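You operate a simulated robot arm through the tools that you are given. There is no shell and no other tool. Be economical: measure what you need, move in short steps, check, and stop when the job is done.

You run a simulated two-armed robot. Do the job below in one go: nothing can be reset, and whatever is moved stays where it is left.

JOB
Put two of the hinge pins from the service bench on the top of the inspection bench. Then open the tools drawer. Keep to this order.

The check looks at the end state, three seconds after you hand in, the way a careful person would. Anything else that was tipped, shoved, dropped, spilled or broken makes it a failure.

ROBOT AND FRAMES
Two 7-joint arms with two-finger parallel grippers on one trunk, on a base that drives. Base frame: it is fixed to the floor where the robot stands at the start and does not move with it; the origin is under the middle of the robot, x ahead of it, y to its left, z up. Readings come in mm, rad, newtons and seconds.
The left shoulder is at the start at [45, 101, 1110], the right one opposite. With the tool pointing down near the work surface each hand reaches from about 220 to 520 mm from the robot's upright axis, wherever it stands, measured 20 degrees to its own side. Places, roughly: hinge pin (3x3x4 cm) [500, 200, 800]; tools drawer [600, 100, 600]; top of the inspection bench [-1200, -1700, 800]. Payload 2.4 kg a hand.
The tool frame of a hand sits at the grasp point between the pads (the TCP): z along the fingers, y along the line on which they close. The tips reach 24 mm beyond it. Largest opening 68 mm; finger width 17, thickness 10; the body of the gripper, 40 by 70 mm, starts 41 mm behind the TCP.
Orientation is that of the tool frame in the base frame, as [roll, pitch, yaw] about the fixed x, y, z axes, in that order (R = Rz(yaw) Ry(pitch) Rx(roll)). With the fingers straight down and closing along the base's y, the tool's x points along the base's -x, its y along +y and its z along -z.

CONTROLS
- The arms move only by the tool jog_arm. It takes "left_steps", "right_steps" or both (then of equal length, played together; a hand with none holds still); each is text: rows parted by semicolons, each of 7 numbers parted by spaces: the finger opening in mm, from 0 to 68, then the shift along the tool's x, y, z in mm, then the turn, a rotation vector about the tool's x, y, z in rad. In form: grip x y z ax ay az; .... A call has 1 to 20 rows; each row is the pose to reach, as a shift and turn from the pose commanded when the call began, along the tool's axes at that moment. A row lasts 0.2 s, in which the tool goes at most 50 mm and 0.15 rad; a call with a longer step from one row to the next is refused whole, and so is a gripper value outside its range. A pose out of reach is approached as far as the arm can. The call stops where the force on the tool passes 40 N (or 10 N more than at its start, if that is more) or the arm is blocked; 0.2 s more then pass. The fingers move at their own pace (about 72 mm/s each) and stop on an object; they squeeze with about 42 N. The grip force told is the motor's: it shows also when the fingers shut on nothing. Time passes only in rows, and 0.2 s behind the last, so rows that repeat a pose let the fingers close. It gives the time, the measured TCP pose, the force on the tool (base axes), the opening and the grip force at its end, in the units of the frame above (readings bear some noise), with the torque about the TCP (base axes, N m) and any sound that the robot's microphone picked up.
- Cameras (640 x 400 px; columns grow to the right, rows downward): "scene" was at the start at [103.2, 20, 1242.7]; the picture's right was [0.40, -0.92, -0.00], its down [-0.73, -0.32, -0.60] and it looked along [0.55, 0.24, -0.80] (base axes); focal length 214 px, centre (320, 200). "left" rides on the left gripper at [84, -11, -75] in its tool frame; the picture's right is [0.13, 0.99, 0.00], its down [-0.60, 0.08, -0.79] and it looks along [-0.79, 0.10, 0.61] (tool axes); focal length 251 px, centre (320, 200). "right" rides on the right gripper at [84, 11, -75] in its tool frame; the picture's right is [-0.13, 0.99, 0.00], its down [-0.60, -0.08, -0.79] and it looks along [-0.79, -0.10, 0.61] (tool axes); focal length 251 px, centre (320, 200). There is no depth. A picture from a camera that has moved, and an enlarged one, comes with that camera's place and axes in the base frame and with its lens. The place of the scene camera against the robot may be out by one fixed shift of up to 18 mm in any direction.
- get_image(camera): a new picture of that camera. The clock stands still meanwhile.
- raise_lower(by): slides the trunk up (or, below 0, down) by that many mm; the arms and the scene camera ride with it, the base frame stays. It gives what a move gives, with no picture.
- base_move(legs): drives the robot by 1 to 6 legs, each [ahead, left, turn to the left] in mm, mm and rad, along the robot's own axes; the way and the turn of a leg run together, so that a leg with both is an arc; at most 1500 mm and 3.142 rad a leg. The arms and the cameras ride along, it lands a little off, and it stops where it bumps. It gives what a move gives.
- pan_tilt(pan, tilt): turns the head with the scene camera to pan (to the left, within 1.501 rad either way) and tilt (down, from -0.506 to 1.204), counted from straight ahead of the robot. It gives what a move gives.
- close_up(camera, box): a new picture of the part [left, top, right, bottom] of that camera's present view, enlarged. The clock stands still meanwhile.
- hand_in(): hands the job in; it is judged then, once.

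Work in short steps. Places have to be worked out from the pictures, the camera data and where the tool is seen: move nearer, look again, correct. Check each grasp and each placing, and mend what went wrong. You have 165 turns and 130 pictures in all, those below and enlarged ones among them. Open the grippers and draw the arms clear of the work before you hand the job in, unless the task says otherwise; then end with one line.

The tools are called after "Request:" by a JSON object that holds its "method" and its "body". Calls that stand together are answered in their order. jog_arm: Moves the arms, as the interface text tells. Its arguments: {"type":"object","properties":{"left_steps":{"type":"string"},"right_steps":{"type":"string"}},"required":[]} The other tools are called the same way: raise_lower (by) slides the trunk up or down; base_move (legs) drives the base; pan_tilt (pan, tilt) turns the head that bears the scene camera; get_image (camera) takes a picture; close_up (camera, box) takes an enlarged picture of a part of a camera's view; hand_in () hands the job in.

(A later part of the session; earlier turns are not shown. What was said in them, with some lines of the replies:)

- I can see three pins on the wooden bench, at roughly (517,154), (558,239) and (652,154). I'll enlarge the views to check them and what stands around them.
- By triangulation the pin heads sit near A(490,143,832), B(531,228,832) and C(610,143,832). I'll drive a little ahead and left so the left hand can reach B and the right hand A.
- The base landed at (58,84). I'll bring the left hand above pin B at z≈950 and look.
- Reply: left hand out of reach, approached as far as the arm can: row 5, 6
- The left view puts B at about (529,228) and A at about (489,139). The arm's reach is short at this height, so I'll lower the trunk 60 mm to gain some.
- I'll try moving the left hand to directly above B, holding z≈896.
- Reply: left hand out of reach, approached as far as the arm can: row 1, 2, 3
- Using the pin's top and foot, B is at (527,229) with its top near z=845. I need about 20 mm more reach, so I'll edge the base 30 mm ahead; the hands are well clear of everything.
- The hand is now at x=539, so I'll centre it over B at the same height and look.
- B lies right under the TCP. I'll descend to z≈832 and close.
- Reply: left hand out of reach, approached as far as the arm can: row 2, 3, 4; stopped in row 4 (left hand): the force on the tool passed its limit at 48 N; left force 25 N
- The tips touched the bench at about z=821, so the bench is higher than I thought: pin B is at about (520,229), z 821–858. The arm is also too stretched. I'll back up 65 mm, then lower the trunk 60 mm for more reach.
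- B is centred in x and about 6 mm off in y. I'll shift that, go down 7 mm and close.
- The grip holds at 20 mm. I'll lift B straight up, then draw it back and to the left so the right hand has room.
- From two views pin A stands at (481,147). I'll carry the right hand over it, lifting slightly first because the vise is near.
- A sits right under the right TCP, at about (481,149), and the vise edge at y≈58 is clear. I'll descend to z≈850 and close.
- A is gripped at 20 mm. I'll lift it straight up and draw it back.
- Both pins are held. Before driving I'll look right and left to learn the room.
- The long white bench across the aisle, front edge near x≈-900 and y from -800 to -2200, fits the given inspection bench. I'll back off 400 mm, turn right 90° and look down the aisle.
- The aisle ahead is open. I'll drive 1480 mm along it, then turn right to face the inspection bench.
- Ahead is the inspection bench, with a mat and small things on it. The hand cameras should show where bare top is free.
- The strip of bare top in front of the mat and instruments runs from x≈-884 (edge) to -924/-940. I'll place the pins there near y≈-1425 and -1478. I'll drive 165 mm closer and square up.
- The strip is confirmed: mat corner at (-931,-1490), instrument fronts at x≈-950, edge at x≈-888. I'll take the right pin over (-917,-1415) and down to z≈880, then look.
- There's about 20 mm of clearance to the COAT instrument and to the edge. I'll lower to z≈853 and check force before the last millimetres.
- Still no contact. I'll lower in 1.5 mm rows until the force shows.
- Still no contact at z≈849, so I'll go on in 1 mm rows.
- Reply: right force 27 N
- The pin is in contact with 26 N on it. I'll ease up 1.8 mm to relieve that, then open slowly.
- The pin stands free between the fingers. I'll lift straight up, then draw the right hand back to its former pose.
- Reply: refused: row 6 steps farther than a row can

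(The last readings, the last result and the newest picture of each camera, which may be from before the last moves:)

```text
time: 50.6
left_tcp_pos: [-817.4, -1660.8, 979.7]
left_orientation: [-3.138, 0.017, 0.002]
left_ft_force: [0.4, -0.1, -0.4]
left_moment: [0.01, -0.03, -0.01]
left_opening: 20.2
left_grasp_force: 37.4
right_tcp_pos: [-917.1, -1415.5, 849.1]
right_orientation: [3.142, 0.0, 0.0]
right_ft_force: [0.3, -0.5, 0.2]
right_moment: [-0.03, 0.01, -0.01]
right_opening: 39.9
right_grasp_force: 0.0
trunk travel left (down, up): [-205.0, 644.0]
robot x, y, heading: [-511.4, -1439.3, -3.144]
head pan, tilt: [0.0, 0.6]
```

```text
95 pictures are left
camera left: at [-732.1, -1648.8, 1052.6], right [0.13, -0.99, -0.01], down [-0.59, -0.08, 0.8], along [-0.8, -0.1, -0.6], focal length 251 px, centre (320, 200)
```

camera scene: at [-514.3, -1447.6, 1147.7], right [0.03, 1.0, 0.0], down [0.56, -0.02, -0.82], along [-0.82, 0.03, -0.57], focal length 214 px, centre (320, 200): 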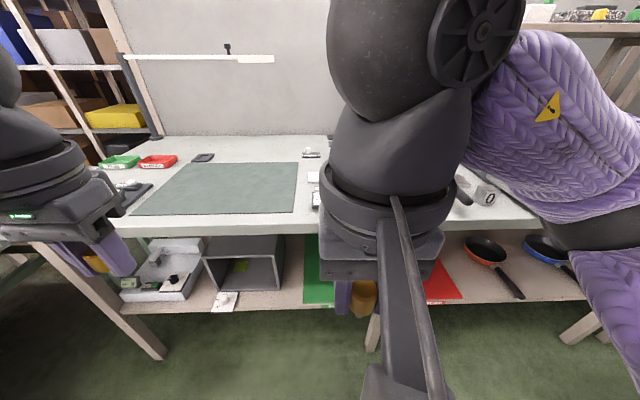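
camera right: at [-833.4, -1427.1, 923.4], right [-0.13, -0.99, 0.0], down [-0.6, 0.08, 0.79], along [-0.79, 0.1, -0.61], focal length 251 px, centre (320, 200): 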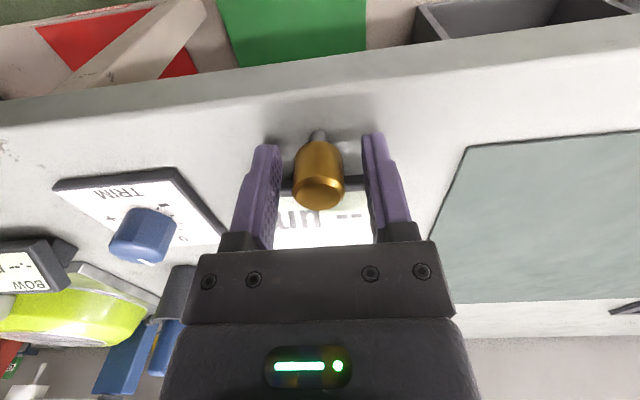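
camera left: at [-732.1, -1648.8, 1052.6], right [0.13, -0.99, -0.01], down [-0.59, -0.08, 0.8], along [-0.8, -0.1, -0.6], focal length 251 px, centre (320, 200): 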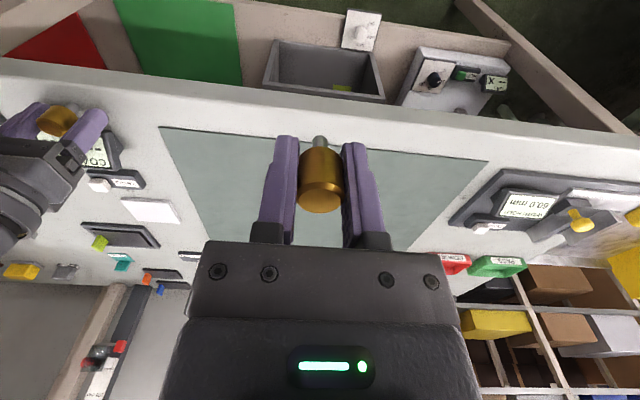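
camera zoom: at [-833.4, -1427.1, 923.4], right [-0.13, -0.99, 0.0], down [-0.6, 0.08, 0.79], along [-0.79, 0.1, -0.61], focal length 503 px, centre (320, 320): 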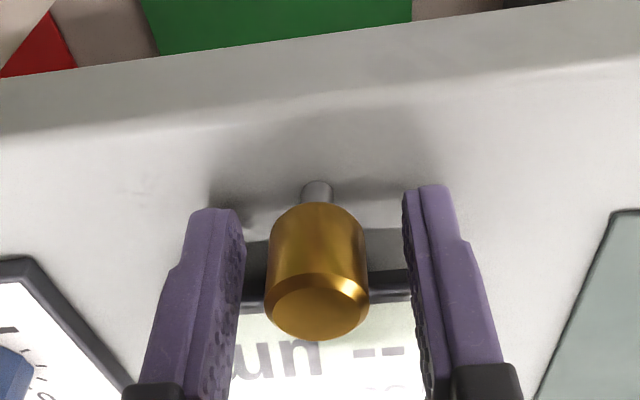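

That path was refused for an oversized step, so I'll repeat it with shorter rows. The hand moves away to +y, which is tool -y.

Request:
{"method": "jog_arm", "body": {"right_steps": "40 0 0 -15 0 0 0; 40 0 0 -40 0 0 0; 40 0 0 -80 0 0 0; 40 0 0 -120 0 0 0; 40 35 -20 -140 0 0 0; 40 70 -40 -140 0 0 0; 40 105 -60 -140 0 0 0; 40 140 -80 -140 0 0 0; 40 140 -80 -140 0 0 0"}}

Request:
{"method": "get_image", "body": {"camera": "left"}}

```text
time: 52.6
left_tcp_pos: [-816.4, -1660.4, 979.7]
left_orientation: [-3.138, 0.016, 0.001]
left_ft_force: [-0.6, 0.1, -0.7]
left_moment: [0.03, -0.02, 0.01]
left_opening: 20.0
left_grasp_force: 37.7
right_tcp_pos: [-776.9, -1334.2, 988.8]
right_orientation: [3.141, 0.0, 0.0]
right_ft_force: [0.7, 1.2, 0.0]
right_moment: [-0.02, 0.05, 0.01]
right_opening: 40.1
right_grasp_force: 0.1
trunk travel left (down, up): [-205.0, 644.0]
robot x, y, heading: [-509.7, -1439.5, -3.138]
head pan, tilt: [0.0, 0.6]
```

```text
94 pictures are left
camera left: at [-732.0, -1648.7, 1052.7], right [0.13, -0.99, -0.01], down [-0.59, -0.08, 0.8], along [-0.8, -0.1, -0.6], focal length 251 px, centre (320, 200)
```

left: 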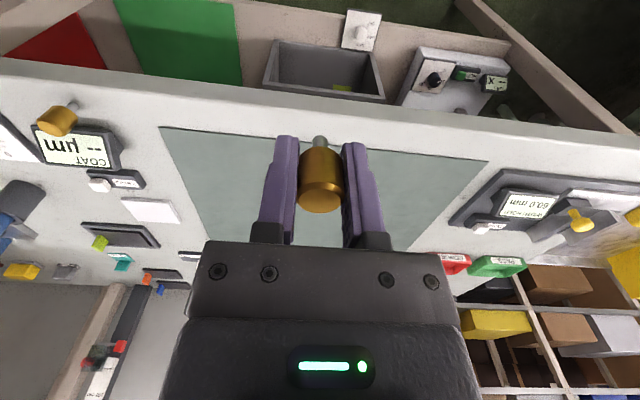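

The first pin stands well. I'll take the left pin to above (-915,-1473), then down to z≈880.

Request:
{"method": "jog_arm", "body": {"left_steps": "0 -15 -40 0 0 0 0; 0 -35 -80 5 0 0 0; 0 -58 -118 15 0 0 0; 0 -80 -153 35 0 0 0; 0 -98 -187 60 0 0 0; 0 -98 -187 90 0 0 0; 0 -98 -187 99 0 0 0; 0 -98 -187 99 0 0 0"}}

Request:
{"method": "get_image", "body": {"camera": "left"}}

```text
time: 54.4
left_tcp_pos: [-897.4, -1519.0, 892.4]
left_orientation: [-3.137, 0.017, 0.0]
left_ft_force: [-0.2, 0.0, 0.9]
left_moment: [0.01, 0.01, 0.01]
left_opening: 20.2
left_grasp_force: 37.3
left hand out of reach, approached as far as the arm can: row 4, 5, 6, 7, 8
right_tcp_pos: [-777.8, -1334.1, 989.4]
right_orientation: [-3.141, -0.001, -0.001]
right_ft_force: [-0.7, -0.2, -0.1]
right_moment: [-0.05, 0.01, 0.0]
right_opening: 40.1
right_grasp_force: 0.2
trunk travel left (down, up): [-205.0, 644.0]
robot x, y, heading: [-511.0, -1438.9, -3.144]
head pan, tilt: [0.0, 0.6]
```

```text
93 pictures are left
camera left: at [-812.0, -1507.1, 965.2], right [0.13, -0.99, -0.01], down [-0.59, -0.08, 0.8], along [-0.8, -0.1, -0.6], focal length 251 px, centre (320, 200)
```

left: 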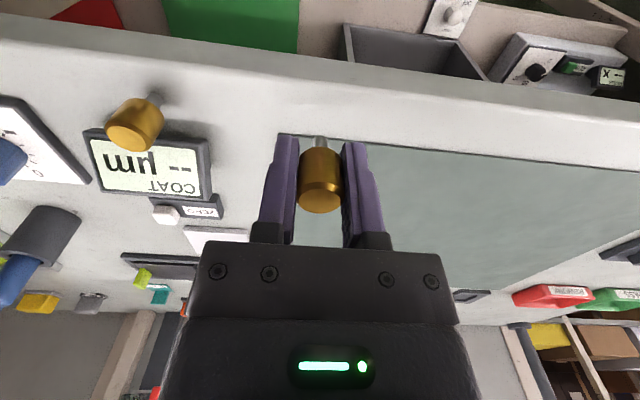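

The left arm can't reach that far inward. I'll shift the base 45 mm to its right and 15 mm ahead instead; both hands are well above everything.

Request:
{"method": "base_move", "body": {"legs": [[15, -45, 0]]}}

Request:
{"method": "get_image", "body": {"camera": "left"}}

```text
time: 55.3
left_tcp_pos: [-912.3, -1471.6, 892.4]
left_orientation: [-3.136, 0.019, 0.002]
left_ft_force: [-0.1, 0.3, -0.1]
left_moment: [0.0, 0.01, -0.01]
left_opening: 20.0
left_grasp_force: 37.6
right_tcp_pos: [-792.3, -1287.8, 988.9]
right_orientation: [3.141, 0.0, -0.001]
right_ft_force: [0.7, -0.2, -0.2]
right_moment: [0.01, -0.01, -0.04]
right_opening: 40.0
right_grasp_force: 0.0
trunk travel left (down, up): [-205.0, 644.0]
robot x, y, heading: [-527.1, -1396.7, -3.143]
head pan, tilt: [0.0, 0.6]
```

```text
92 pictures are left
camera left: at [-827.1, -1460.4, 965.4], right [0.13, -0.99, -0.01], down [-0.59, -0.08, 0.8], along [-0.8, -0.1, -0.6], focal length 251 px, centre (320, 200)
```

left: 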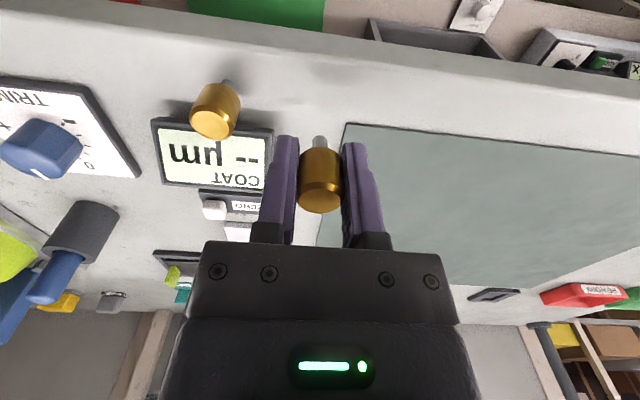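

The left hand is at (-912,-1472), with room on both sides. I'll lower to z≈853.

Request:
{"method": "jog_arm", "body": {"left_steps": "0 0 0 15 0 0 0; 0 0 0 30 0 0 0; 0 0 0 39 0 0 0; 0 0 0 39 0 0 0"}}

Request:
{"method": "get_image", "body": {"camera": "left"}}

```text
time: 56.3
left_tcp_pos: [-912.4, -1471.5, 854.0]
left_orientation: [-3.137, 0.016, 0.001]
left_ft_force: [0.9, -0.4, -0.6]
left_moment: [0.02, -0.02, 0.01]
left_opening: 20.3
left_grasp_force: 37.3
right_tcp_pos: [-792.9, -1287.2, 990.2]
right_orientation: [3.14, 0.0, 0.0]
right_ft_force: [-0.4, -0.2, 0.5]
right_moment: [-0.05, 0.02, 0.03]
right_opening: 40.4
right_grasp_force: 0.0
trunk travel left (down, up): [-205.0, 644.0]
robot x, y, heading: [-528.3, -1392.7, -3.143]
head pan, tilt: [0.0, 0.6]
```

```text
91 pictures are left
camera left: at [-827.5, -1461.1, 926.4], right [0.13, -0.99, -0.01], down [-0.59, -0.08, 0.8], along [-0.8, -0.1, -0.6], focal length 251 px, centre (320, 200)
```

left: 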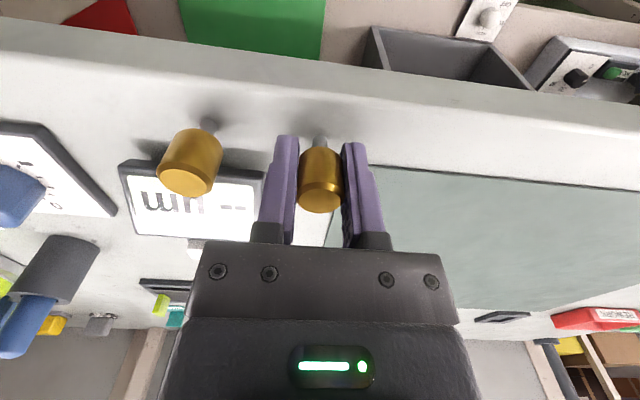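

No contact yet; I'll go on in 1 mm rows.

Request:
{"method": "jog_arm", "body": {"left_steps": "0 0 0 1 0 0 0; 0 0 0 2 0 0 0; 0 0 0 3 0 0 0; 0 0 0 4 0 0 0; 0 0 0 5 0 0 0; 0 0 0 5 0 0 0"}}

```text
time: 57.7
left_tcp_pos: [-914.2, -1472.9, 848.9]
left_orientation: [-3.135, 0.019, 0.002]
left_ft_force: [-3.1, -0.1, 11.9]
left_moment: [-0.01, 0.08, 0.03]
left_opening: 20.2
left_grasp_force: 37.8
right_tcp_pos: [-793.2, -1287.2, 989.4]
right_orientation: [-3.141, 0.0, 0.001]
right_ft_force: [-0.2, -0.3, 0.3]
right_moment: [-0.02, 0.05, -0.01]
right_opening: 40.1
right_grasp_force: 0.1
trunk travel left (down, up): [-205.0, 644.0]
robot x, y, heading: [-525.0, -1393.3, -3.14]
head pan, tilt: [0.0, 0.6]
```

The pin touches with 12 N. I'll ease 0.7 mm and open slowly to 38 mm, no wider, to keep off the first pin.

Request:
{"method": "jog_arm", "body": {"left_steps": "0 0 0 -0.7 0 0 0; 0 0 0 -0.7 0 0 0; 21 0 0 -0.7 0 0 0; 23 0 0 -0.7 0 0 0; 26 0 0 -0.7 0 0 0; 32 0 0 -0.7 0 0 0; 38 0 0 -0.7 0 0 0; 38 0 0 -0.7 0 0 0"}}

Request:
{"method": "get_image", "body": {"camera": "left"}}

```text
time: 59.5
left_tcp_pos: [-912.1, -1472.2, 848.6]
left_orientation: [-3.137, 0.017, 0.001]
left_ft_force: [-1.9, 0.0, 0.2]
left_moment: [0.0, 0.0, -0.02]
left_opening: 37.9
left_grasp_force: 0.0
right_tcp_pos: [-793.6, -1287.0, 989.8]
right_orientation: [3.141, 0.002, 0.001]
right_ft_force: [0.1, -0.7, -0.8]
right_moment: [0.0, -0.01, 0.03]
right_opening: 39.6
right_grasp_force: 0.1
trunk travel left (down, up): [-205.0, 644.0]
robot x, y, heading: [-531.0, -1393.1, -3.146]
head pan, tilt: [0.0, 0.6]
```

```text
90 pictures are left
camera left: at [-827.6, -1460.4, 922.3], right [0.13, -0.99, -0.01], down [-0.59, -0.08, 0.8], along [-0.8, -0.1, -0.6], focal length 251 px, centre (320, 200)
```

left: 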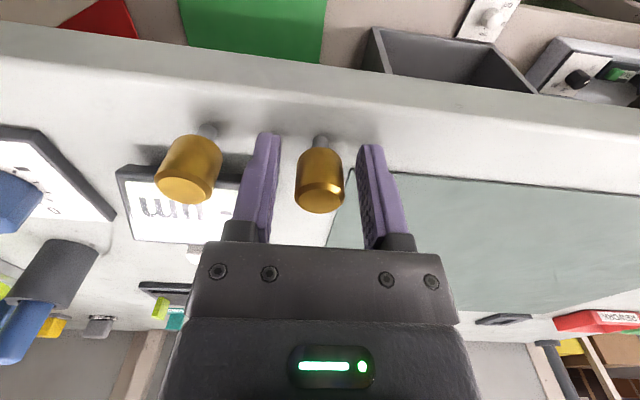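

The second pin stands too. I'll lift straight up and draw back.

Request:
{"method": "jog_arm", "body": {"left_steps": "38 0 0 -12 0 0 0; 38 0 0 -30 0 0 0; 38 0 0 -60 0 0 0; 38 5 5 -95 0 0 0; 38 30 25 -115 0 0 0; 38 60 50 -125 0 0 0; 38 90 80 -130 0 0 0; 38 110 110 -130 0 0 0; 38 110 110 -130 0 0 0"}}

Request:
{"method": "get_image", "body": {"camera": "left"}}

Request:
{"method": "get_image", "body": {"camera": "right"}}

```text
time: 61.5
left_tcp_pos: [-802.2, -1580.4, 974.8]
left_orientation: [-3.136, 0.018, 0.0]
left_ft_force: [-0.2, -0.5, 0.2]
left_moment: [-0.04, 0.01, -0.02]
left_opening: 38.2
left_grasp_force: 0.0
right_tcp_pos: [-792.8, -1286.7, 989.4]
right_orientation: [-3.141, 0.0, -0.001]
right_ft_force: [-0.1, -0.7, -0.1]
right_moment: [0.0, 0.0, -0.03]
right_opening: 39.9
right_grasp_force: 0.1
trunk travel left (down, up): [-205.0, 644.0]
robot x, y, heading: [-526.1, -1396.0, -3.141]
head pan, tilt: [0.0, 0.6]
```

```text
89 pictures are left
camera left: at [-717.5, -1569.5, 1047.6], right [0.13, -0.99, -0.01], down [-0.59, -0.08, 0.8], along [-0.8, -0.1, -0.6], focal length 251 px, centre (320, 200)
```

left: 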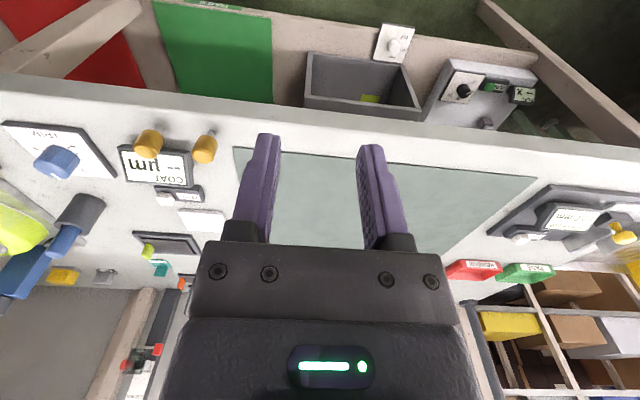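

```text
88 pictures are left
camera right: at [-708.5, -1298.8, 1064.4], right [-0.13, -0.99, 0.0], down [-0.6, 0.08, 0.79], along [-0.79, 0.1, -0.61], focal length 251 px, centre (320, 200)
```

right: 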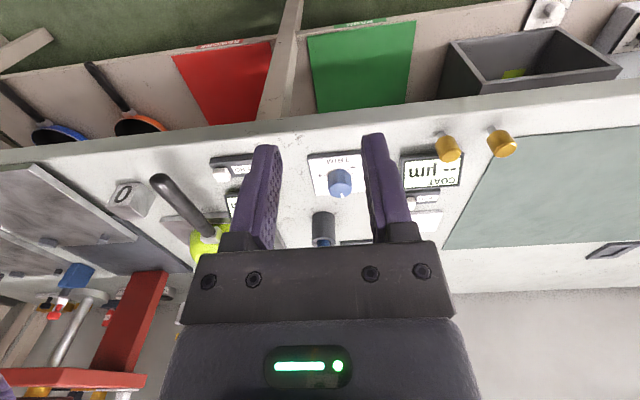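

Both pins stand on the inspection bench. Now I'll back off, turn right and return down the aisle to face the service bench.

Request:
{"method": "base_move", "body": {"legs": [[-190, 0, 0], [0, 0, -1.571], [1450, 0, 0], [0, 0, -1.571]]}}

Request:
{"method": "pan_tilt", "body": {"pan": 0.0, "tilt": 0.6}}

Request:
{"method": "get_image", "body": {"camera": "scene"}}

```text
time: 77.2
left_tcp_pos: [-112.9, 210.0, 973.5]
left_orientation: [-3.139, 0.017, -3.077]
left_ft_force: [-1.1, -1.3, 0.5]
left_moment: [-0.03, -0.04, -0.01]
left_opening: 38.0
left_grasp_force: 0.2
right_tcp_pos: [-105.6, -82.0, 990.1]
right_orientation: [-3.14, -0.002, -3.078]
right_ft_force: [0.9, 0.9, -1.0]
right_moment: [0.05, 0.03, -0.02]
right_opening: 39.9
right_grasp_force: 0.0
trunk travel left (down, up): [-205.0, 644.0]
robot x, y, heading: [-380.2, 5.2, 0.062]
head pan, tilt: [0.0, 0.6]
```

```text
time: 77.8
left_tcp_pos: [-111.6, 210.9, 975.7]
left_orientation: [-3.136, 0.018, -3.075]
left_ft_force: [0.0, 0.0, -0.1]
left_moment: [0.04, 0.02, -0.01]
left_opening: 38.0
left_grasp_force: 0.0
right_tcp_pos: [-104.6, -82.2, 989.7]
right_orientation: [3.141, 0.001, -3.079]
right_ft_force: [-0.3, -0.4, -0.3]
right_moment: [-0.03, 0.03, 0.0]
right_opening: 39.8
right_grasp_force: 0.0
trunk travel left (down, up): [-205.0, 644.0]
robot x, y, heading: [-375.3, 1.9, 0.058]
head pan, tilt: [0.0, 0.6]
```

```text
87 pictures are left
camera scene: at [-225.8, 6.7, 1147.7], right [0.06, -1.0, 0.0], down [-0.56, -0.04, -0.82], along [0.82, 0.05, -0.57], focal length 214 px, centre (320, 200)
```

scene: 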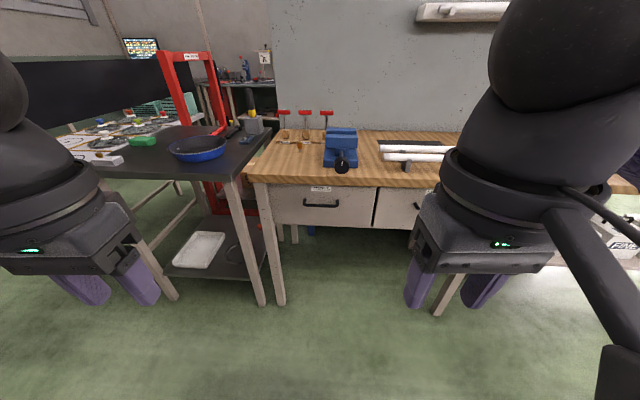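

Two drawers are in view, the left one labelled. I'll read both labels.

Request:
{"method": "close_up", "body": {"camera": "scene", "box": [260, 170, 420, 240]}}

Request:
{"method": "close_up", "body": {"camera": "scene", "box": [300, 180, 345, 215]}}

```text
4.00 times, centred on (340, 205) of scene
camera zoom: at [-225.8, 6.7, 1147.7], right [0.06, -1.0, 0.0], down [-0.56, -0.04, -0.82], along [0.82, 0.05, -0.57], focal length 858 px, centre (240, 180)
```

zoom: 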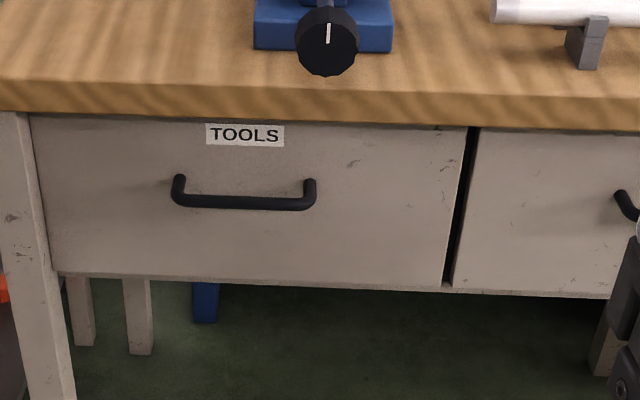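

```text
11.43 times, centred on (322, 198) of scene
camera zoom: at [-225.8, 6.7, 1147.7], right [0.06, -1.0, 0.0], down [-0.56, -0.04, -0.82], along [0.82, 0.05, -0.57], focal length 2451 px, centre (291, 229)
```

zoom: 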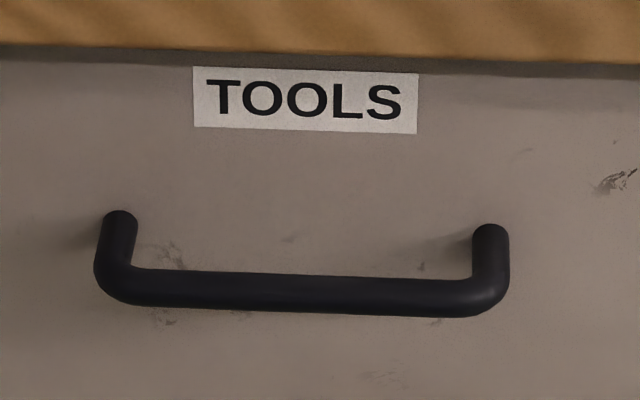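

The left drawer is the TOOLS drawer; its bar handle is near (360,39,717). I'll use the left hand held horizontally, closing vertically on the bar, and pull with the base. First I'll square up and step right, then lower the trunk.

Request:
{"method": "base_move", "body": {"legs": [[0, -110, -0.06]]}}

Request:
{"method": "raise_lower", "body": {"by": -150}}

```text
time: 78.9
left_tcp_pos: [-97.2, 84.7, 974.6]
left_orientation: [-3.137, 0.018, -3.136]
left_ft_force: [-0.7, 0.8, 0.4]
left_moment: [0.03, -0.01, -0.03]
left_opening: 37.9
left_grasp_force: 0.0
right_tcp_pos: [-105.6, -208.8, 989.2]
right_orientation: [3.141, 0.0, -3.137]
right_ft_force: [0.0, -1.0, 0.4]
right_moment: [0.02, -0.01, -0.03]
right_opening: 40.0
right_grasp_force: 0.1
trunk travel left (down, up): [-205.0, 644.0]
robot x, y, heading: [-373.6, -105.6, 0.005]
head pan, tilt: [0.0, 0.6]
```

```text
time: 80.7
left_tcp_pos: [-97.3, 83.8, 824.8]
left_orientation: [-3.137, 0.016, -3.137]
left_ft_force: [1.0, 0.6, 0.7]
left_moment: [-0.01, 0.01, 0.0]
left_opening: 37.9
left_grasp_force: 0.0
right_tcp_pos: [-107.3, -208.7, 839.9]
right_orientation: [-3.142, 0.001, -3.138]
right_ft_force: [0.1, 0.4, -0.3]
right_moment: [0.0, -0.04, 0.02]
right_opening: 40.0
right_grasp_force: 0.1
trunk travel left (down, up): [-55.0, 794.0]
robot x, y, heading: [-374.3, -105.5, 0.005]
head pan, tilt: [0.0, 0.6]
```

I'll rotate the left hand in free air to point forward with the fingers closing vertically, in 14 small rows.

Request:
{"method": "jog_arm", "body": {"left_steps": "50 0 0 0 -0.0864 -0.0864 0.0864; 50 -5 0 0 -0.1728 -0.1728 0.1728; 50 -10 0 0 -0.2592 -0.2592 0.2592; 50 -15 0 0 -0.3456 -0.3456 0.3456; 50 -20 0 0 -0.432 -0.432 0.432; 50 -25 0 0 -0.5184 -0.5184 0.5184; 50 -30 0 0 -0.6048 -0.6048 0.6048; 50 -35 0 0 -0.6912 -0.6912 0.6912; 50 -40 0 0 -0.7776 -0.7776 0.7776; 50 -45 0 0 -0.864 -0.864 0.864; 50 -50 0 0 -0.9504 -0.9504 0.9504; 50 -55 0 0 -1.0368 -1.0368 1.0368; 50 -60 0 0 -1.1232 -1.1232 1.1232; 50 -60 0 0 -1.209 -1.209 1.209; 50 -60 0 0 -1.209 -1.209 1.209"}}

Request:
{"method": "get_image", "body": {"camera": "scene"}}

Request:
{"method": "get_image", "body": {"camera": "left"}}

```text
time: 83.9
left_tcp_pos: [66.3, 132.2, 796.0]
left_orientation: [1.554, 0.004, 1.573]
left_ft_force: [-0.8, -0.6, 1.2]
left_moment: [0.01, -0.01, 0.0]
left_opening: 50.1
left_grasp_force: 0.0
left hand out of reach, approached as far as the arm can: row 4, 5, 6, 7, 8, 9, 10, 11, 12, 13, 14, 15
right_tcp_pos: [-106.8, -208.4, 839.8]
right_orientation: [3.142, 0.001, -3.139]
right_ft_force: [0.1, -0.3, 1.1]
right_moment: [-0.02, -0.01, -0.02]
right_opening: 40.0
right_grasp_force: 0.2
trunk travel left (down, up): [-55.0, 794.0]
robot x, y, heading: [-372.3, -105.0, 0.006]
head pan, tilt: [0.0, 0.6]
```

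```text
84 pictures are left
camera scene: at [-174.6, -112.0, 993.0], right [0.0, -1.0, 0.0], down [-0.57, 0.0, -0.82], along [0.82, 0.0, -0.57], focal length 214 px, centre (320, 200)
```

scene: 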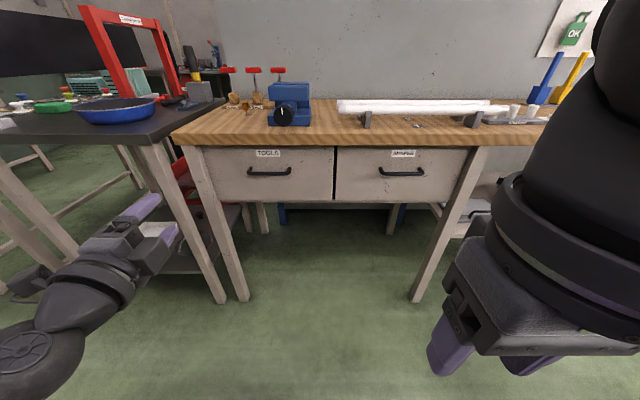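

```text
83 pictures are left
camera left: at [-10.1, 215.8, 780.9], right [-0.02, 0.14, 0.99], down [-0.79, -0.61, 0.07], along [0.61, -0.78, 0.12], focal length 251 px, centre (320, 200)
```

left: 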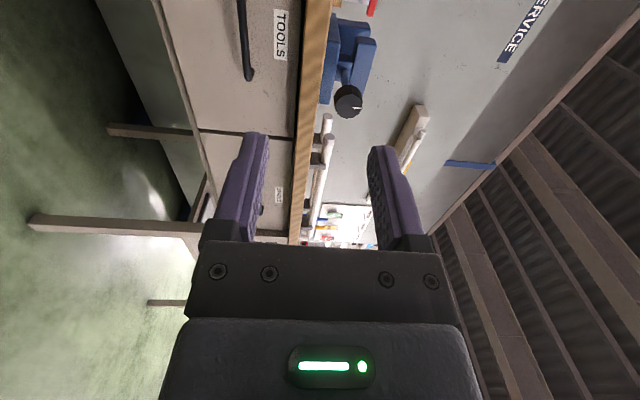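

The left hand now points at the bench, closing vertically, and its camera sees the handle. I'll move the hand to the handle's height and lateral place (y≈40, z≈715) while still far off.

Request:
{"method": "jog_arm", "body": {"left_steps": "50 -20 -18 0 0 0 0; 50 -40 -36 0 0 0 0; 50 -60 -54 0 0 0 0; 50 -80 -70 0 0 0 0; 50 -92 -81 0 0 0 0; 50 -92 -81 0 0 0 0"}}

Request:
{"method": "get_image", "body": {"camera": "left"}}

```text
time: 85.3
left_tcp_pos: [65.8, 42.9, 717.0]
left_orientation: [1.554, 0.007, 1.576]
left_ft_force: [-0.5, -0.4, -0.1]
left_moment: [-0.01, 0.03, -0.02]
left_opening: 49.8
left_grasp_force: 0.0
right_tcp_pos: [-107.2, -209.2, 838.5]
right_orientation: [3.141, 0.001, -3.138]
right_ft_force: [-0.1, 0.3, 0.3]
right_moment: [0.05, -0.02, 0.01]
right_opening: 40.0
right_grasp_force: 0.0
trunk travel left (down, up): [-55.0, 794.0]
robot x, y, heading: [-372.2, -101.3, 0.007]
head pan, tilt: [0.0, 0.6]
```

```text
82 pictures are left
camera left: at [-11.5, 127.5, 703.5], right [-0.02, 0.14, 0.99], down [-0.79, -0.61, 0.07], along [0.61, -0.78, 0.12], focal length 251 px, centre (320, 200)
```

left: 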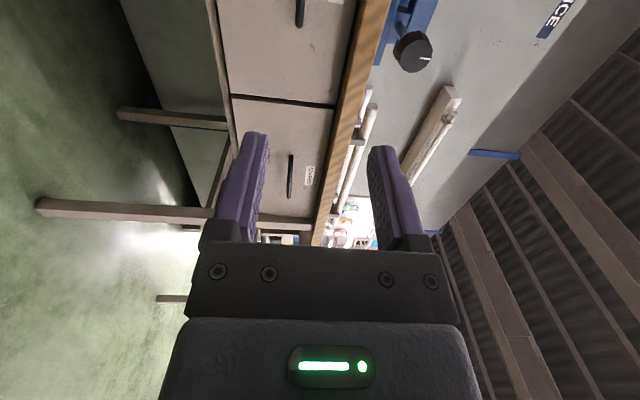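

From two hand views the handle's right end is near (390,0,702), so the bar is at about x≈383, z≈702. I'll drive 200 mm nearer and look again.

Request:
{"method": "base_move", "body": {"legs": [[200, 0, -0.006]]}}

Request:
{"method": "get_image", "body": {"camera": "left"}}

Request:
{"method": "get_image", "body": {"camera": "scene"}}

```text
time: 86.9
left_tcp_pos: [262.7, 37.7, 717.5]
left_orientation: [1.553, 0.007, 1.566]
left_ft_force: [0.3, 0.2, 0.6]
left_moment: [0.01, 0.03, -0.01]
left_opening: 49.9
left_grasp_force: 0.0
right_tcp_pos: [88.7, -211.8, 839.5]
right_orientation: [-3.141, 0.0, 3.136]
right_ft_force: [-0.6, 0.1, -0.9]
right_moment: [-0.01, 0.02, 0.02]
right_opening: 40.0
right_grasp_force: 0.0
trunk travel left (down, up): [-55.0, 794.0]
robot x, y, heading: [-173.7, -104.8, -0.005]
head pan, tilt: [0.0, 0.6]
```

```text
81 pictures are left
camera left: at [188.0, 123.9, 703.7], right [-0.02, 0.14, 0.99], down [-0.8, -0.6, 0.07], along [0.6, -0.79, 0.12], focal length 251 px, centre (320, 200)
```

left: 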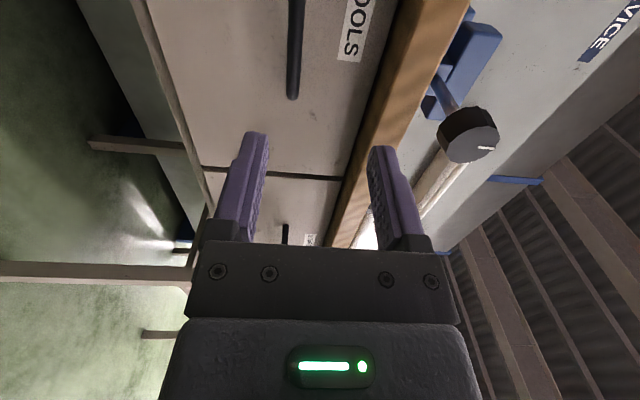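

```text
80 pictures are left
camera scene: at [22.7, -114.6, 993.0], right [-0.01, -1.0, 0.0], down [-0.57, 0.0, -0.82], along [0.82, -0.01, -0.57], focal length 214 px, centre (320, 200)
```

scene: 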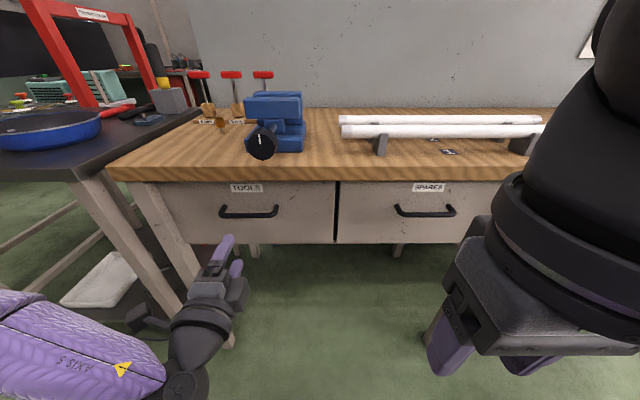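

The bar sits at z≈700, 17 mm below the TCP line, and the tool tilts up slightly. I'll lower and level the hand, then close in 60 mm with the base.

Request:
{"method": "jog_arm", "body": {"left_steps": "50 0 -9 0 0.01 0 0; 50 0 -17 0 0.018 0 0; 50 0 -17 0 0.018 0 0"}}

Request:
{"method": "base_move", "body": {"legs": [[60, 0, 0]]}}

Request:
{"method": "get_image", "body": {"camera": "left"}}

Request:
{"method": "get_image", "body": {"camera": "scene"}}

```text
time: 87.7
left_tcp_pos: [263.5, 39.8, 700.5]
left_orientation: [1.571, 0.006, 1.565]
left_ft_force: [-0.2, 0.4, 0.0]
left_moment: [0.0, 0.0, -0.02]
left_opening: 50.1
left_grasp_force: 0.1
right_tcp_pos: [90.4, -211.9, 839.7]
right_orientation: [-3.141, -0.001, 3.135]
right_ft_force: [0.2, 0.2, 0.7]
right_moment: [0.0, 0.02, -0.02]
right_opening: 40.2
right_grasp_force: 0.0
trunk travel left (down, up): [-55.0, 794.0]
robot x, y, heading: [-177.2, -102.8, -0.004]
head pan, tilt: [0.0, 0.6]
```

```text
time: 88.6
left_tcp_pos: [322.7, 39.1, 699.6]
left_orientation: [1.57, 0.006, 1.565]
left_ft_force: [-0.1, -0.7, -0.2]
left_moment: [0.02, 0.0, 0.01]
left_opening: 50.3
left_grasp_force: 0.1
right_tcp_pos: [150.5, -212.7, 840.0]
right_orientation: [-3.141, 0.001, 3.134]
right_ft_force: [-0.3, -0.1, 0.0]
right_moment: [0.01, -0.01, -0.01]
right_opening: 39.9
right_grasp_force: 0.1
trunk travel left (down, up): [-55.0, 794.0]
robot x, y, heading: [-113.9, -100.0, -0.008]
head pan, tilt: [0.0, 0.6]
```

```text
79 pictures are left
camera left: at [247.7, 124.5, 688.0], right [0.0, 0.14, 0.99], down [-0.8, -0.6, 0.08], along [0.6, -0.79, 0.11], focal length 251 px, centre (320, 200)
```

left: 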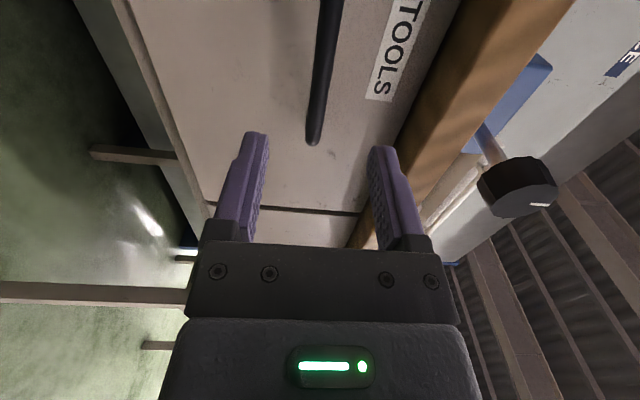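

```text
78 pictures are left
camera scene: at [83.0, -115.1, 993.0], right [-0.01, -1.0, 0.0], down [-0.57, 0.0, -0.82], along [0.82, -0.01, -0.57], focal length 214 px, centre (320, 200)
```

scene: 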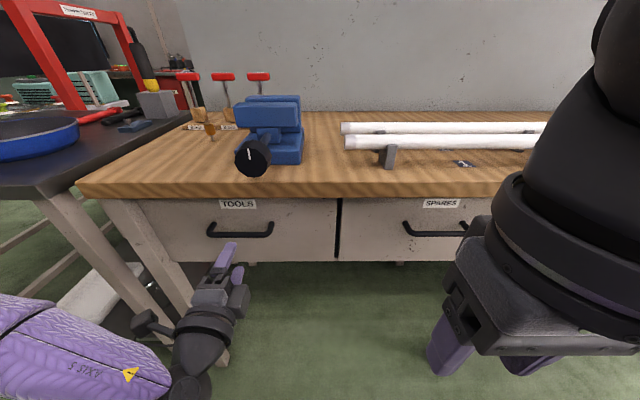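

The bar is at about x=386, z=699 and the hand is centred on it. I'll push forward 50 mm along the tool axis.

Request:
{"method": "jog_arm", "body": {"left_steps": "50 0 0 15 0 0 0; 50 0 0 30 0 0 0; 50 0 0 42 0 0 0; 50 0 0 50 0 0 0; 50 0 0 50 0 0 0"}}

Request:
{"method": "get_image", "body": {"camera": "left"}}

```text
time: 89.8
left_tcp_pos: [373.3, 39.5, 701.0]
left_orientation: [1.572, 0.005, 1.566]
left_ft_force: [0.5, -0.6, 0.7]
left_moment: [-0.01, 0.0, 0.0]
left_opening: 50.0
left_grasp_force: 0.0
right_tcp_pos: [149.4, -212.3, 839.1]
right_orientation: [-3.141, 0.0, 3.135]
right_ft_force: [-0.5, -1.1, 0.1]
right_moment: [-0.01, -0.01, 0.02]
right_opening: 40.0
right_grasp_force: 0.1
trunk travel left (down, up): [-55.0, 794.0]
robot x, y, heading: [-114.8, -105.5, -0.008]
head pan, tilt: [0.0, 0.6]
```

```text
77 pictures are left
camera left: at [297.3, 124.5, 688.6], right [0.0, 0.14, 0.99], down [-0.8, -0.6, 0.08], along [0.6, -0.79, 0.11], focal length 251 px, centre (320, 200)
```

left: 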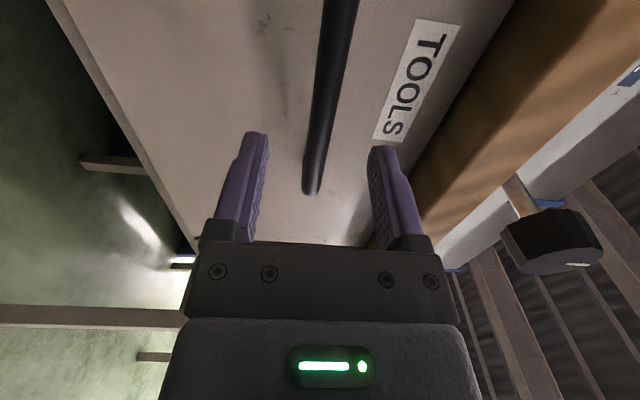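

The bar lies between the fingers, about 13 mm ahead of the TCP. I'll go 5 mm further and close on it.

Request:
{"method": "jog_arm", "body": {"left_steps": "50 0 0 5 0 0 0; 40 0 0 5 0 0 0; 25 0 0 5 0 0 0; 15 0 0 5 0 0 0; 0 0 0 5 0 0 0; 0 0 0 5 0 0 0; 0 0 0 5 0 0 0"}}

Request:
{"method": "get_image", "body": {"camera": "left"}}

```text
time: 91.4
left_tcp_pos: [379.4, 39.6, 700.4]
left_orientation: [1.573, 0.005, 1.564]
left_ft_force: [-1.6, -0.2, -4.3]
left_moment: [0.18, 0.07, -0.07]
left_opening: 11.7
left_grasp_force: 32.5
right_tcp_pos: [149.8, -211.1, 839.5]
right_orientation: [3.141, -0.002, 3.135]
right_ft_force: [-0.2, 1.3, -0.8]
right_moment: [0.0, -0.02, -0.02]
right_opening: 40.1
right_grasp_force: 0.1
trunk travel left (down, up): [-55.0, 794.0]
robot x, y, heading: [-118.2, -106.8, -0.006]
head pan, tilt: [0.0, 0.6]
```

```text
76 pictures are left
camera left: at [302.8, 124.4, 687.9], right [0.0, 0.13, 0.99], down [-0.8, -0.6, 0.08], along [0.6, -0.79, 0.11], focal length 251 px, centre (320, 200)
```

left: 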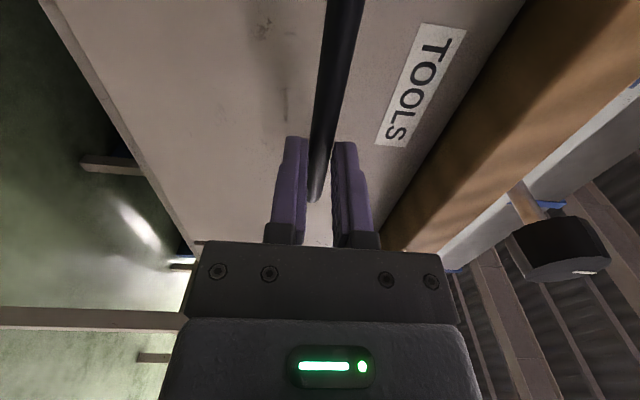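

The fingers hold the bar at 11.7 mm. I'll pull by backing the base 80 mm straight.

Request:
{"method": "base_move", "body": {"legs": [[-80, 0, 0]]}}

Request:
{"method": "get_image", "body": {"camera": "left"}}

Request:
{"method": "get_image", "body": {"camera": "scene"}}

```text
time: 92.5
left_tcp_pos: [297.9, 39.3, 700.4]
left_orientation: [1.573, 0.005, 1.563]
left_ft_force: [0.3, -9.4, -8.1]
left_moment: [0.19, 0.19, -0.41]
left_opening: 11.6
left_grasp_force: 32.3
right_tcp_pos: [70.4, -211.9, 839.0]
right_orientation: [-3.141, -0.001, 3.136]
right_ft_force: [-0.2, -0.1, -0.5]
right_moment: [-0.03, 0.01, 0.0]
right_opening: 40.1
right_grasp_force: 0.0
trunk travel left (down, up): [-55.0, 794.0]
robot x, y, heading: [-195.1, -102.2, -0.001]
head pan, tilt: [0.0, 0.6]
```

```text
75 pictures are left
camera left: at [223.2, 124.5, 687.9], right [0.0, 0.13, 0.99], down [-0.8, -0.6, 0.08], along [0.6, -0.79, 0.11], focal length 251 px, centre (320, 200)
```

left: 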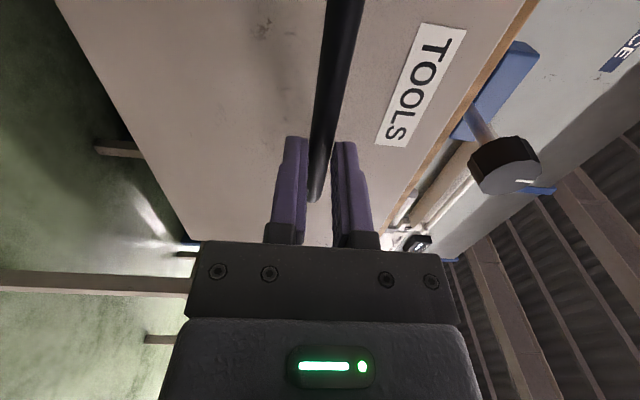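

```text
74 pictures are left
camera scene: at [3.9, -115.1, 992.8], right [-0.01, -1.0, 0.0], down [-0.57, 0.0, -0.82], along [0.82, 0.0, -0.57], focal length 214 px, centre (320, 200)
```

scene: 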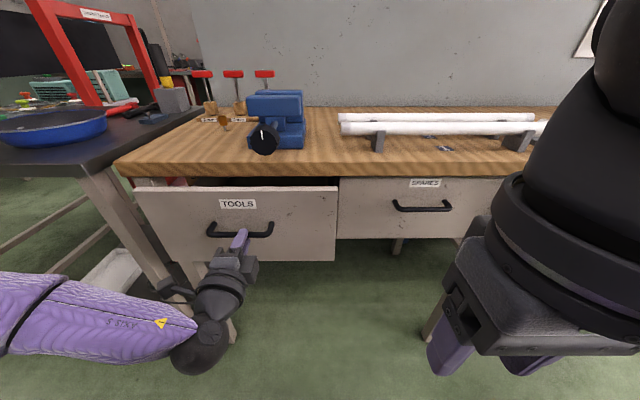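

The drawer follows, 80 mm out so far. I'll pull another 100 mm.

Request:
{"method": "base_move", "body": {"legs": [[-100, 0, 0]]}}

Request:
{"method": "get_image", "body": {"camera": "scene"}}

```text
time: 93.7
left_tcp_pos: [198.8, 39.6, 699.7]
left_orientation: [1.575, 0.005, 1.561]
left_ft_force: [-0.2, -12.6, -5.6]
left_moment: [0.16, 0.12, -0.89]
left_opening: 11.7
left_grasp_force: 32.4
right_tcp_pos: [-29.0, -210.6, 839.7]
right_orientation: [3.141, -0.003, 3.138]
right_ft_force: [-0.8, 0.2, -0.2]
right_moment: [0.0, -0.02, -0.03]
right_opening: 40.3
right_grasp_force: 0.1
trunk travel left (down, up): [-55.0, 794.0]
robot x, y, heading: [-295.0, -106.5, -0.003]
head pan, tilt: [0.0, 0.6]
```

```text
73 pictures are left
camera scene: at [-96.2, -114.8, 992.8], right [0.0, -1.0, 0.0], down [-0.57, 0.0, -0.82], along [0.82, 0.0, -0.57], focal length 214 px, centre (320, 200)
```

scene: 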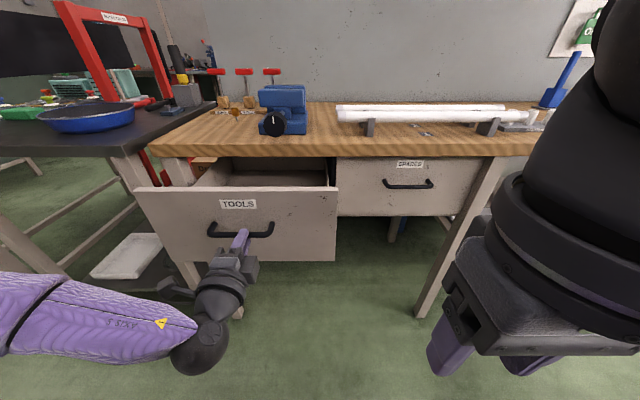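

It's 180 mm out and moving freely. I'll pull 70 mm more.

Request:
{"method": "base_move", "body": {"legs": [[-70, 0, 0]]}}

Request:
{"method": "get_image", "body": {"camera": "scene"}}

```text
time: 94.7
left_tcp_pos: [127.7, 39.4, 701.0]
left_orientation: [1.572, 0.006, 1.559]
left_ft_force: [-0.8, -7.6, -2.9]
left_moment: [0.22, 0.06, -0.33]
left_opening: 11.8
left_grasp_force: 32.7
right_tcp_pos: [-99.7, -212.3, 839.0]
right_orientation: [3.141, 0.0, 3.138]
right_ft_force: [0.1, -0.1, 0.8]
right_moment: [-0.02, 0.01, 0.02]
right_opening: 39.8
right_grasp_force: 0.1
trunk travel left (down, up): [-55.0, 794.0]
robot x, y, heading: [-366.4, -104.5, -0.006]
head pan, tilt: [0.0, 0.6]
```

```text
72 pictures are left
camera scene: at [-166.3, -114.2, 992.9], right [0.0, -1.0, 0.0], down [-0.57, 0.0, -0.82], along [0.82, 0.0, -0.57], focal length 214 px, centre (320, 200)
```

scene: 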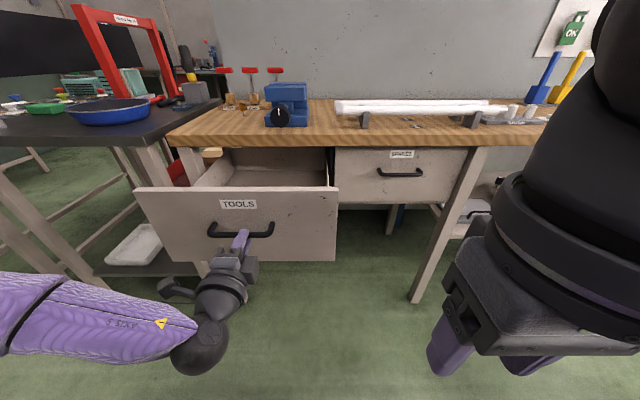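

The drawer is 250 mm out, clearly open. I'll release the handle and draw the hand straight back.

Request:
{"method": "jog_arm", "body": {"left_steps": "20 0 0 0 0 0 0; 35 0 0 0 0 0 0; 50 0 0 0 0 0 0; 50 0 0 0 0 0 0; 50 0 0 -25 0 0 0; 50 0 0 -50 0 0 0; 50 0 0 -50 0 0 0"}}

Request:
{"method": "base_move", "body": {"legs": [[-180, 0, 0]]}}

Request:
{"method": "get_image", "body": {"camera": "scene"}}

```text
time: 96.3
left_tcp_pos: [77.2, 40.3, 700.5]
left_orientation: [1.575, 0.007, 1.561]
left_ft_force: [-0.5, 1.0, 0.6]
left_moment: [0.01, -0.01, 0.0]
left_opening: 49.8
left_grasp_force: 0.1
right_tcp_pos: [-99.5, -210.9, 838.7]
right_orientation: [3.141, -0.001, 3.139]
right_ft_force: [-0.4, -1.3, -0.1]
right_moment: [0.03, -0.02, -0.02]
right_opening: 39.9
right_grasp_force: 0.0
trunk travel left (down, up): [-55.0, 794.0]
robot x, y, heading: [-363.0, -106.0, -0.007]
head pan, tilt: [0.0, 0.6]
```

```text
time: 97.8
left_tcp_pos: [-99.9, 41.9, 700.1]
left_orientation: [1.576, 0.007, 1.564]
left_ft_force: [0.1, 0.1, -0.6]
left_moment: [-0.01, -0.01, 0.0]
left_opening: 49.8
left_grasp_force: 0.0
right_tcp_pos: [-276.7, -209.9, 839.9]
right_orientation: [-3.141, 0.001, -3.141]
right_ft_force: [-0.5, -0.4, -0.4]
right_moment: [-0.01, -0.01, 0.01]
right_opening: 40.1
right_grasp_force: 0.0
trunk travel left (down, up): [-55.0, 794.0]
robot x, y, heading: [-543.0, -101.8, -0.002]
head pan, tilt: [0.0, 0.6]
```

```text
71 pictures are left
camera scene: at [-344.0, -112.5, 992.9], right [0.0, -1.0, 0.0], down [-0.57, 0.0, -0.82], along [0.82, 0.0, -0.57], focal length 214 px, centre (320, 200)
```

scene: 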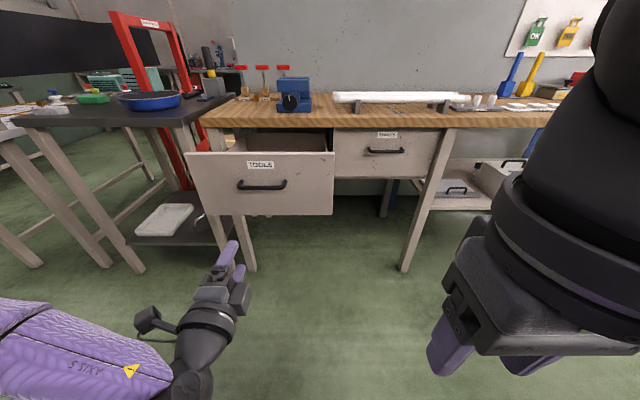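

The drawer stays open and the hand is clear. One look across at the inspection bench to confirm the pins still stand.

Request:
{"method": "pan_tilt", "body": {"pan": -1.5, "tilt": 0.2}}

Request:
{"method": "close_up", "body": {"camera": "scene", "box": [300, 100, 640, 300]}}

```text
time: 99.4
left_tcp_pos: [-101.4, 42.3, 699.5]
left_orientation: [1.574, 0.006, 1.561]
left_ft_force: [0.9, 0.3, -0.6]
left_moment: [0.01, -0.04, -0.01]
left_opening: 50.0
left_grasp_force: 0.1
right_tcp_pos: [-278.5, -208.8, 838.9]
right_orientation: [3.141, 0.0, 3.14]
right_ft_force: [-0.4, -0.8, -0.3]
right_moment: [0.0, -0.05, -0.02]
right_opening: 40.0
right_grasp_force: 0.1
trunk travel left (down, up): [-55.0, 794.0]
robot x, y, heading: [-539.6, -100.2, -0.003]
head pan, tilt: [-1.499, 0.201]
```

```text
1.88 times, centred on (470, 200) of scene
camera zoom: at [-425.9, -205.4, 1029.7], right [-1.0, -0.07, 0.0], down [-0.01, 0.2, -0.98], along [0.07, -0.98, -0.2], focal length 404 px, centre (38, 200)
```

zoom: 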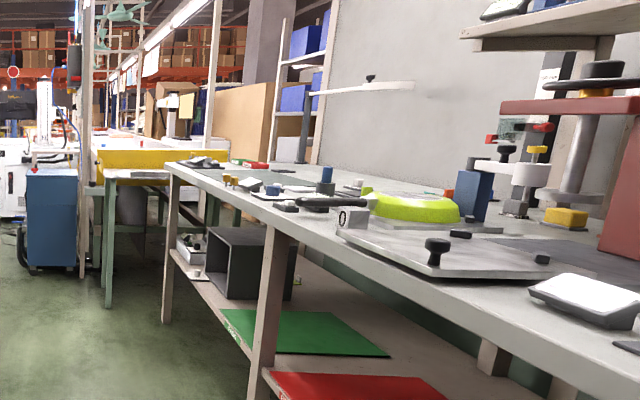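

The two pins still stand on the inspection bench near its front edge, the drawer is open, and both hands are empty and clear. I'm handing in.

Request:
{"method": "hand_in", "body": {}}

```text
The job is handed in.
```

Two hinge pins are standing on top of the inspection bench, and after that I opened the tools drawer about 250 mm; nothing else appeared disturbed, and the job is handed in.
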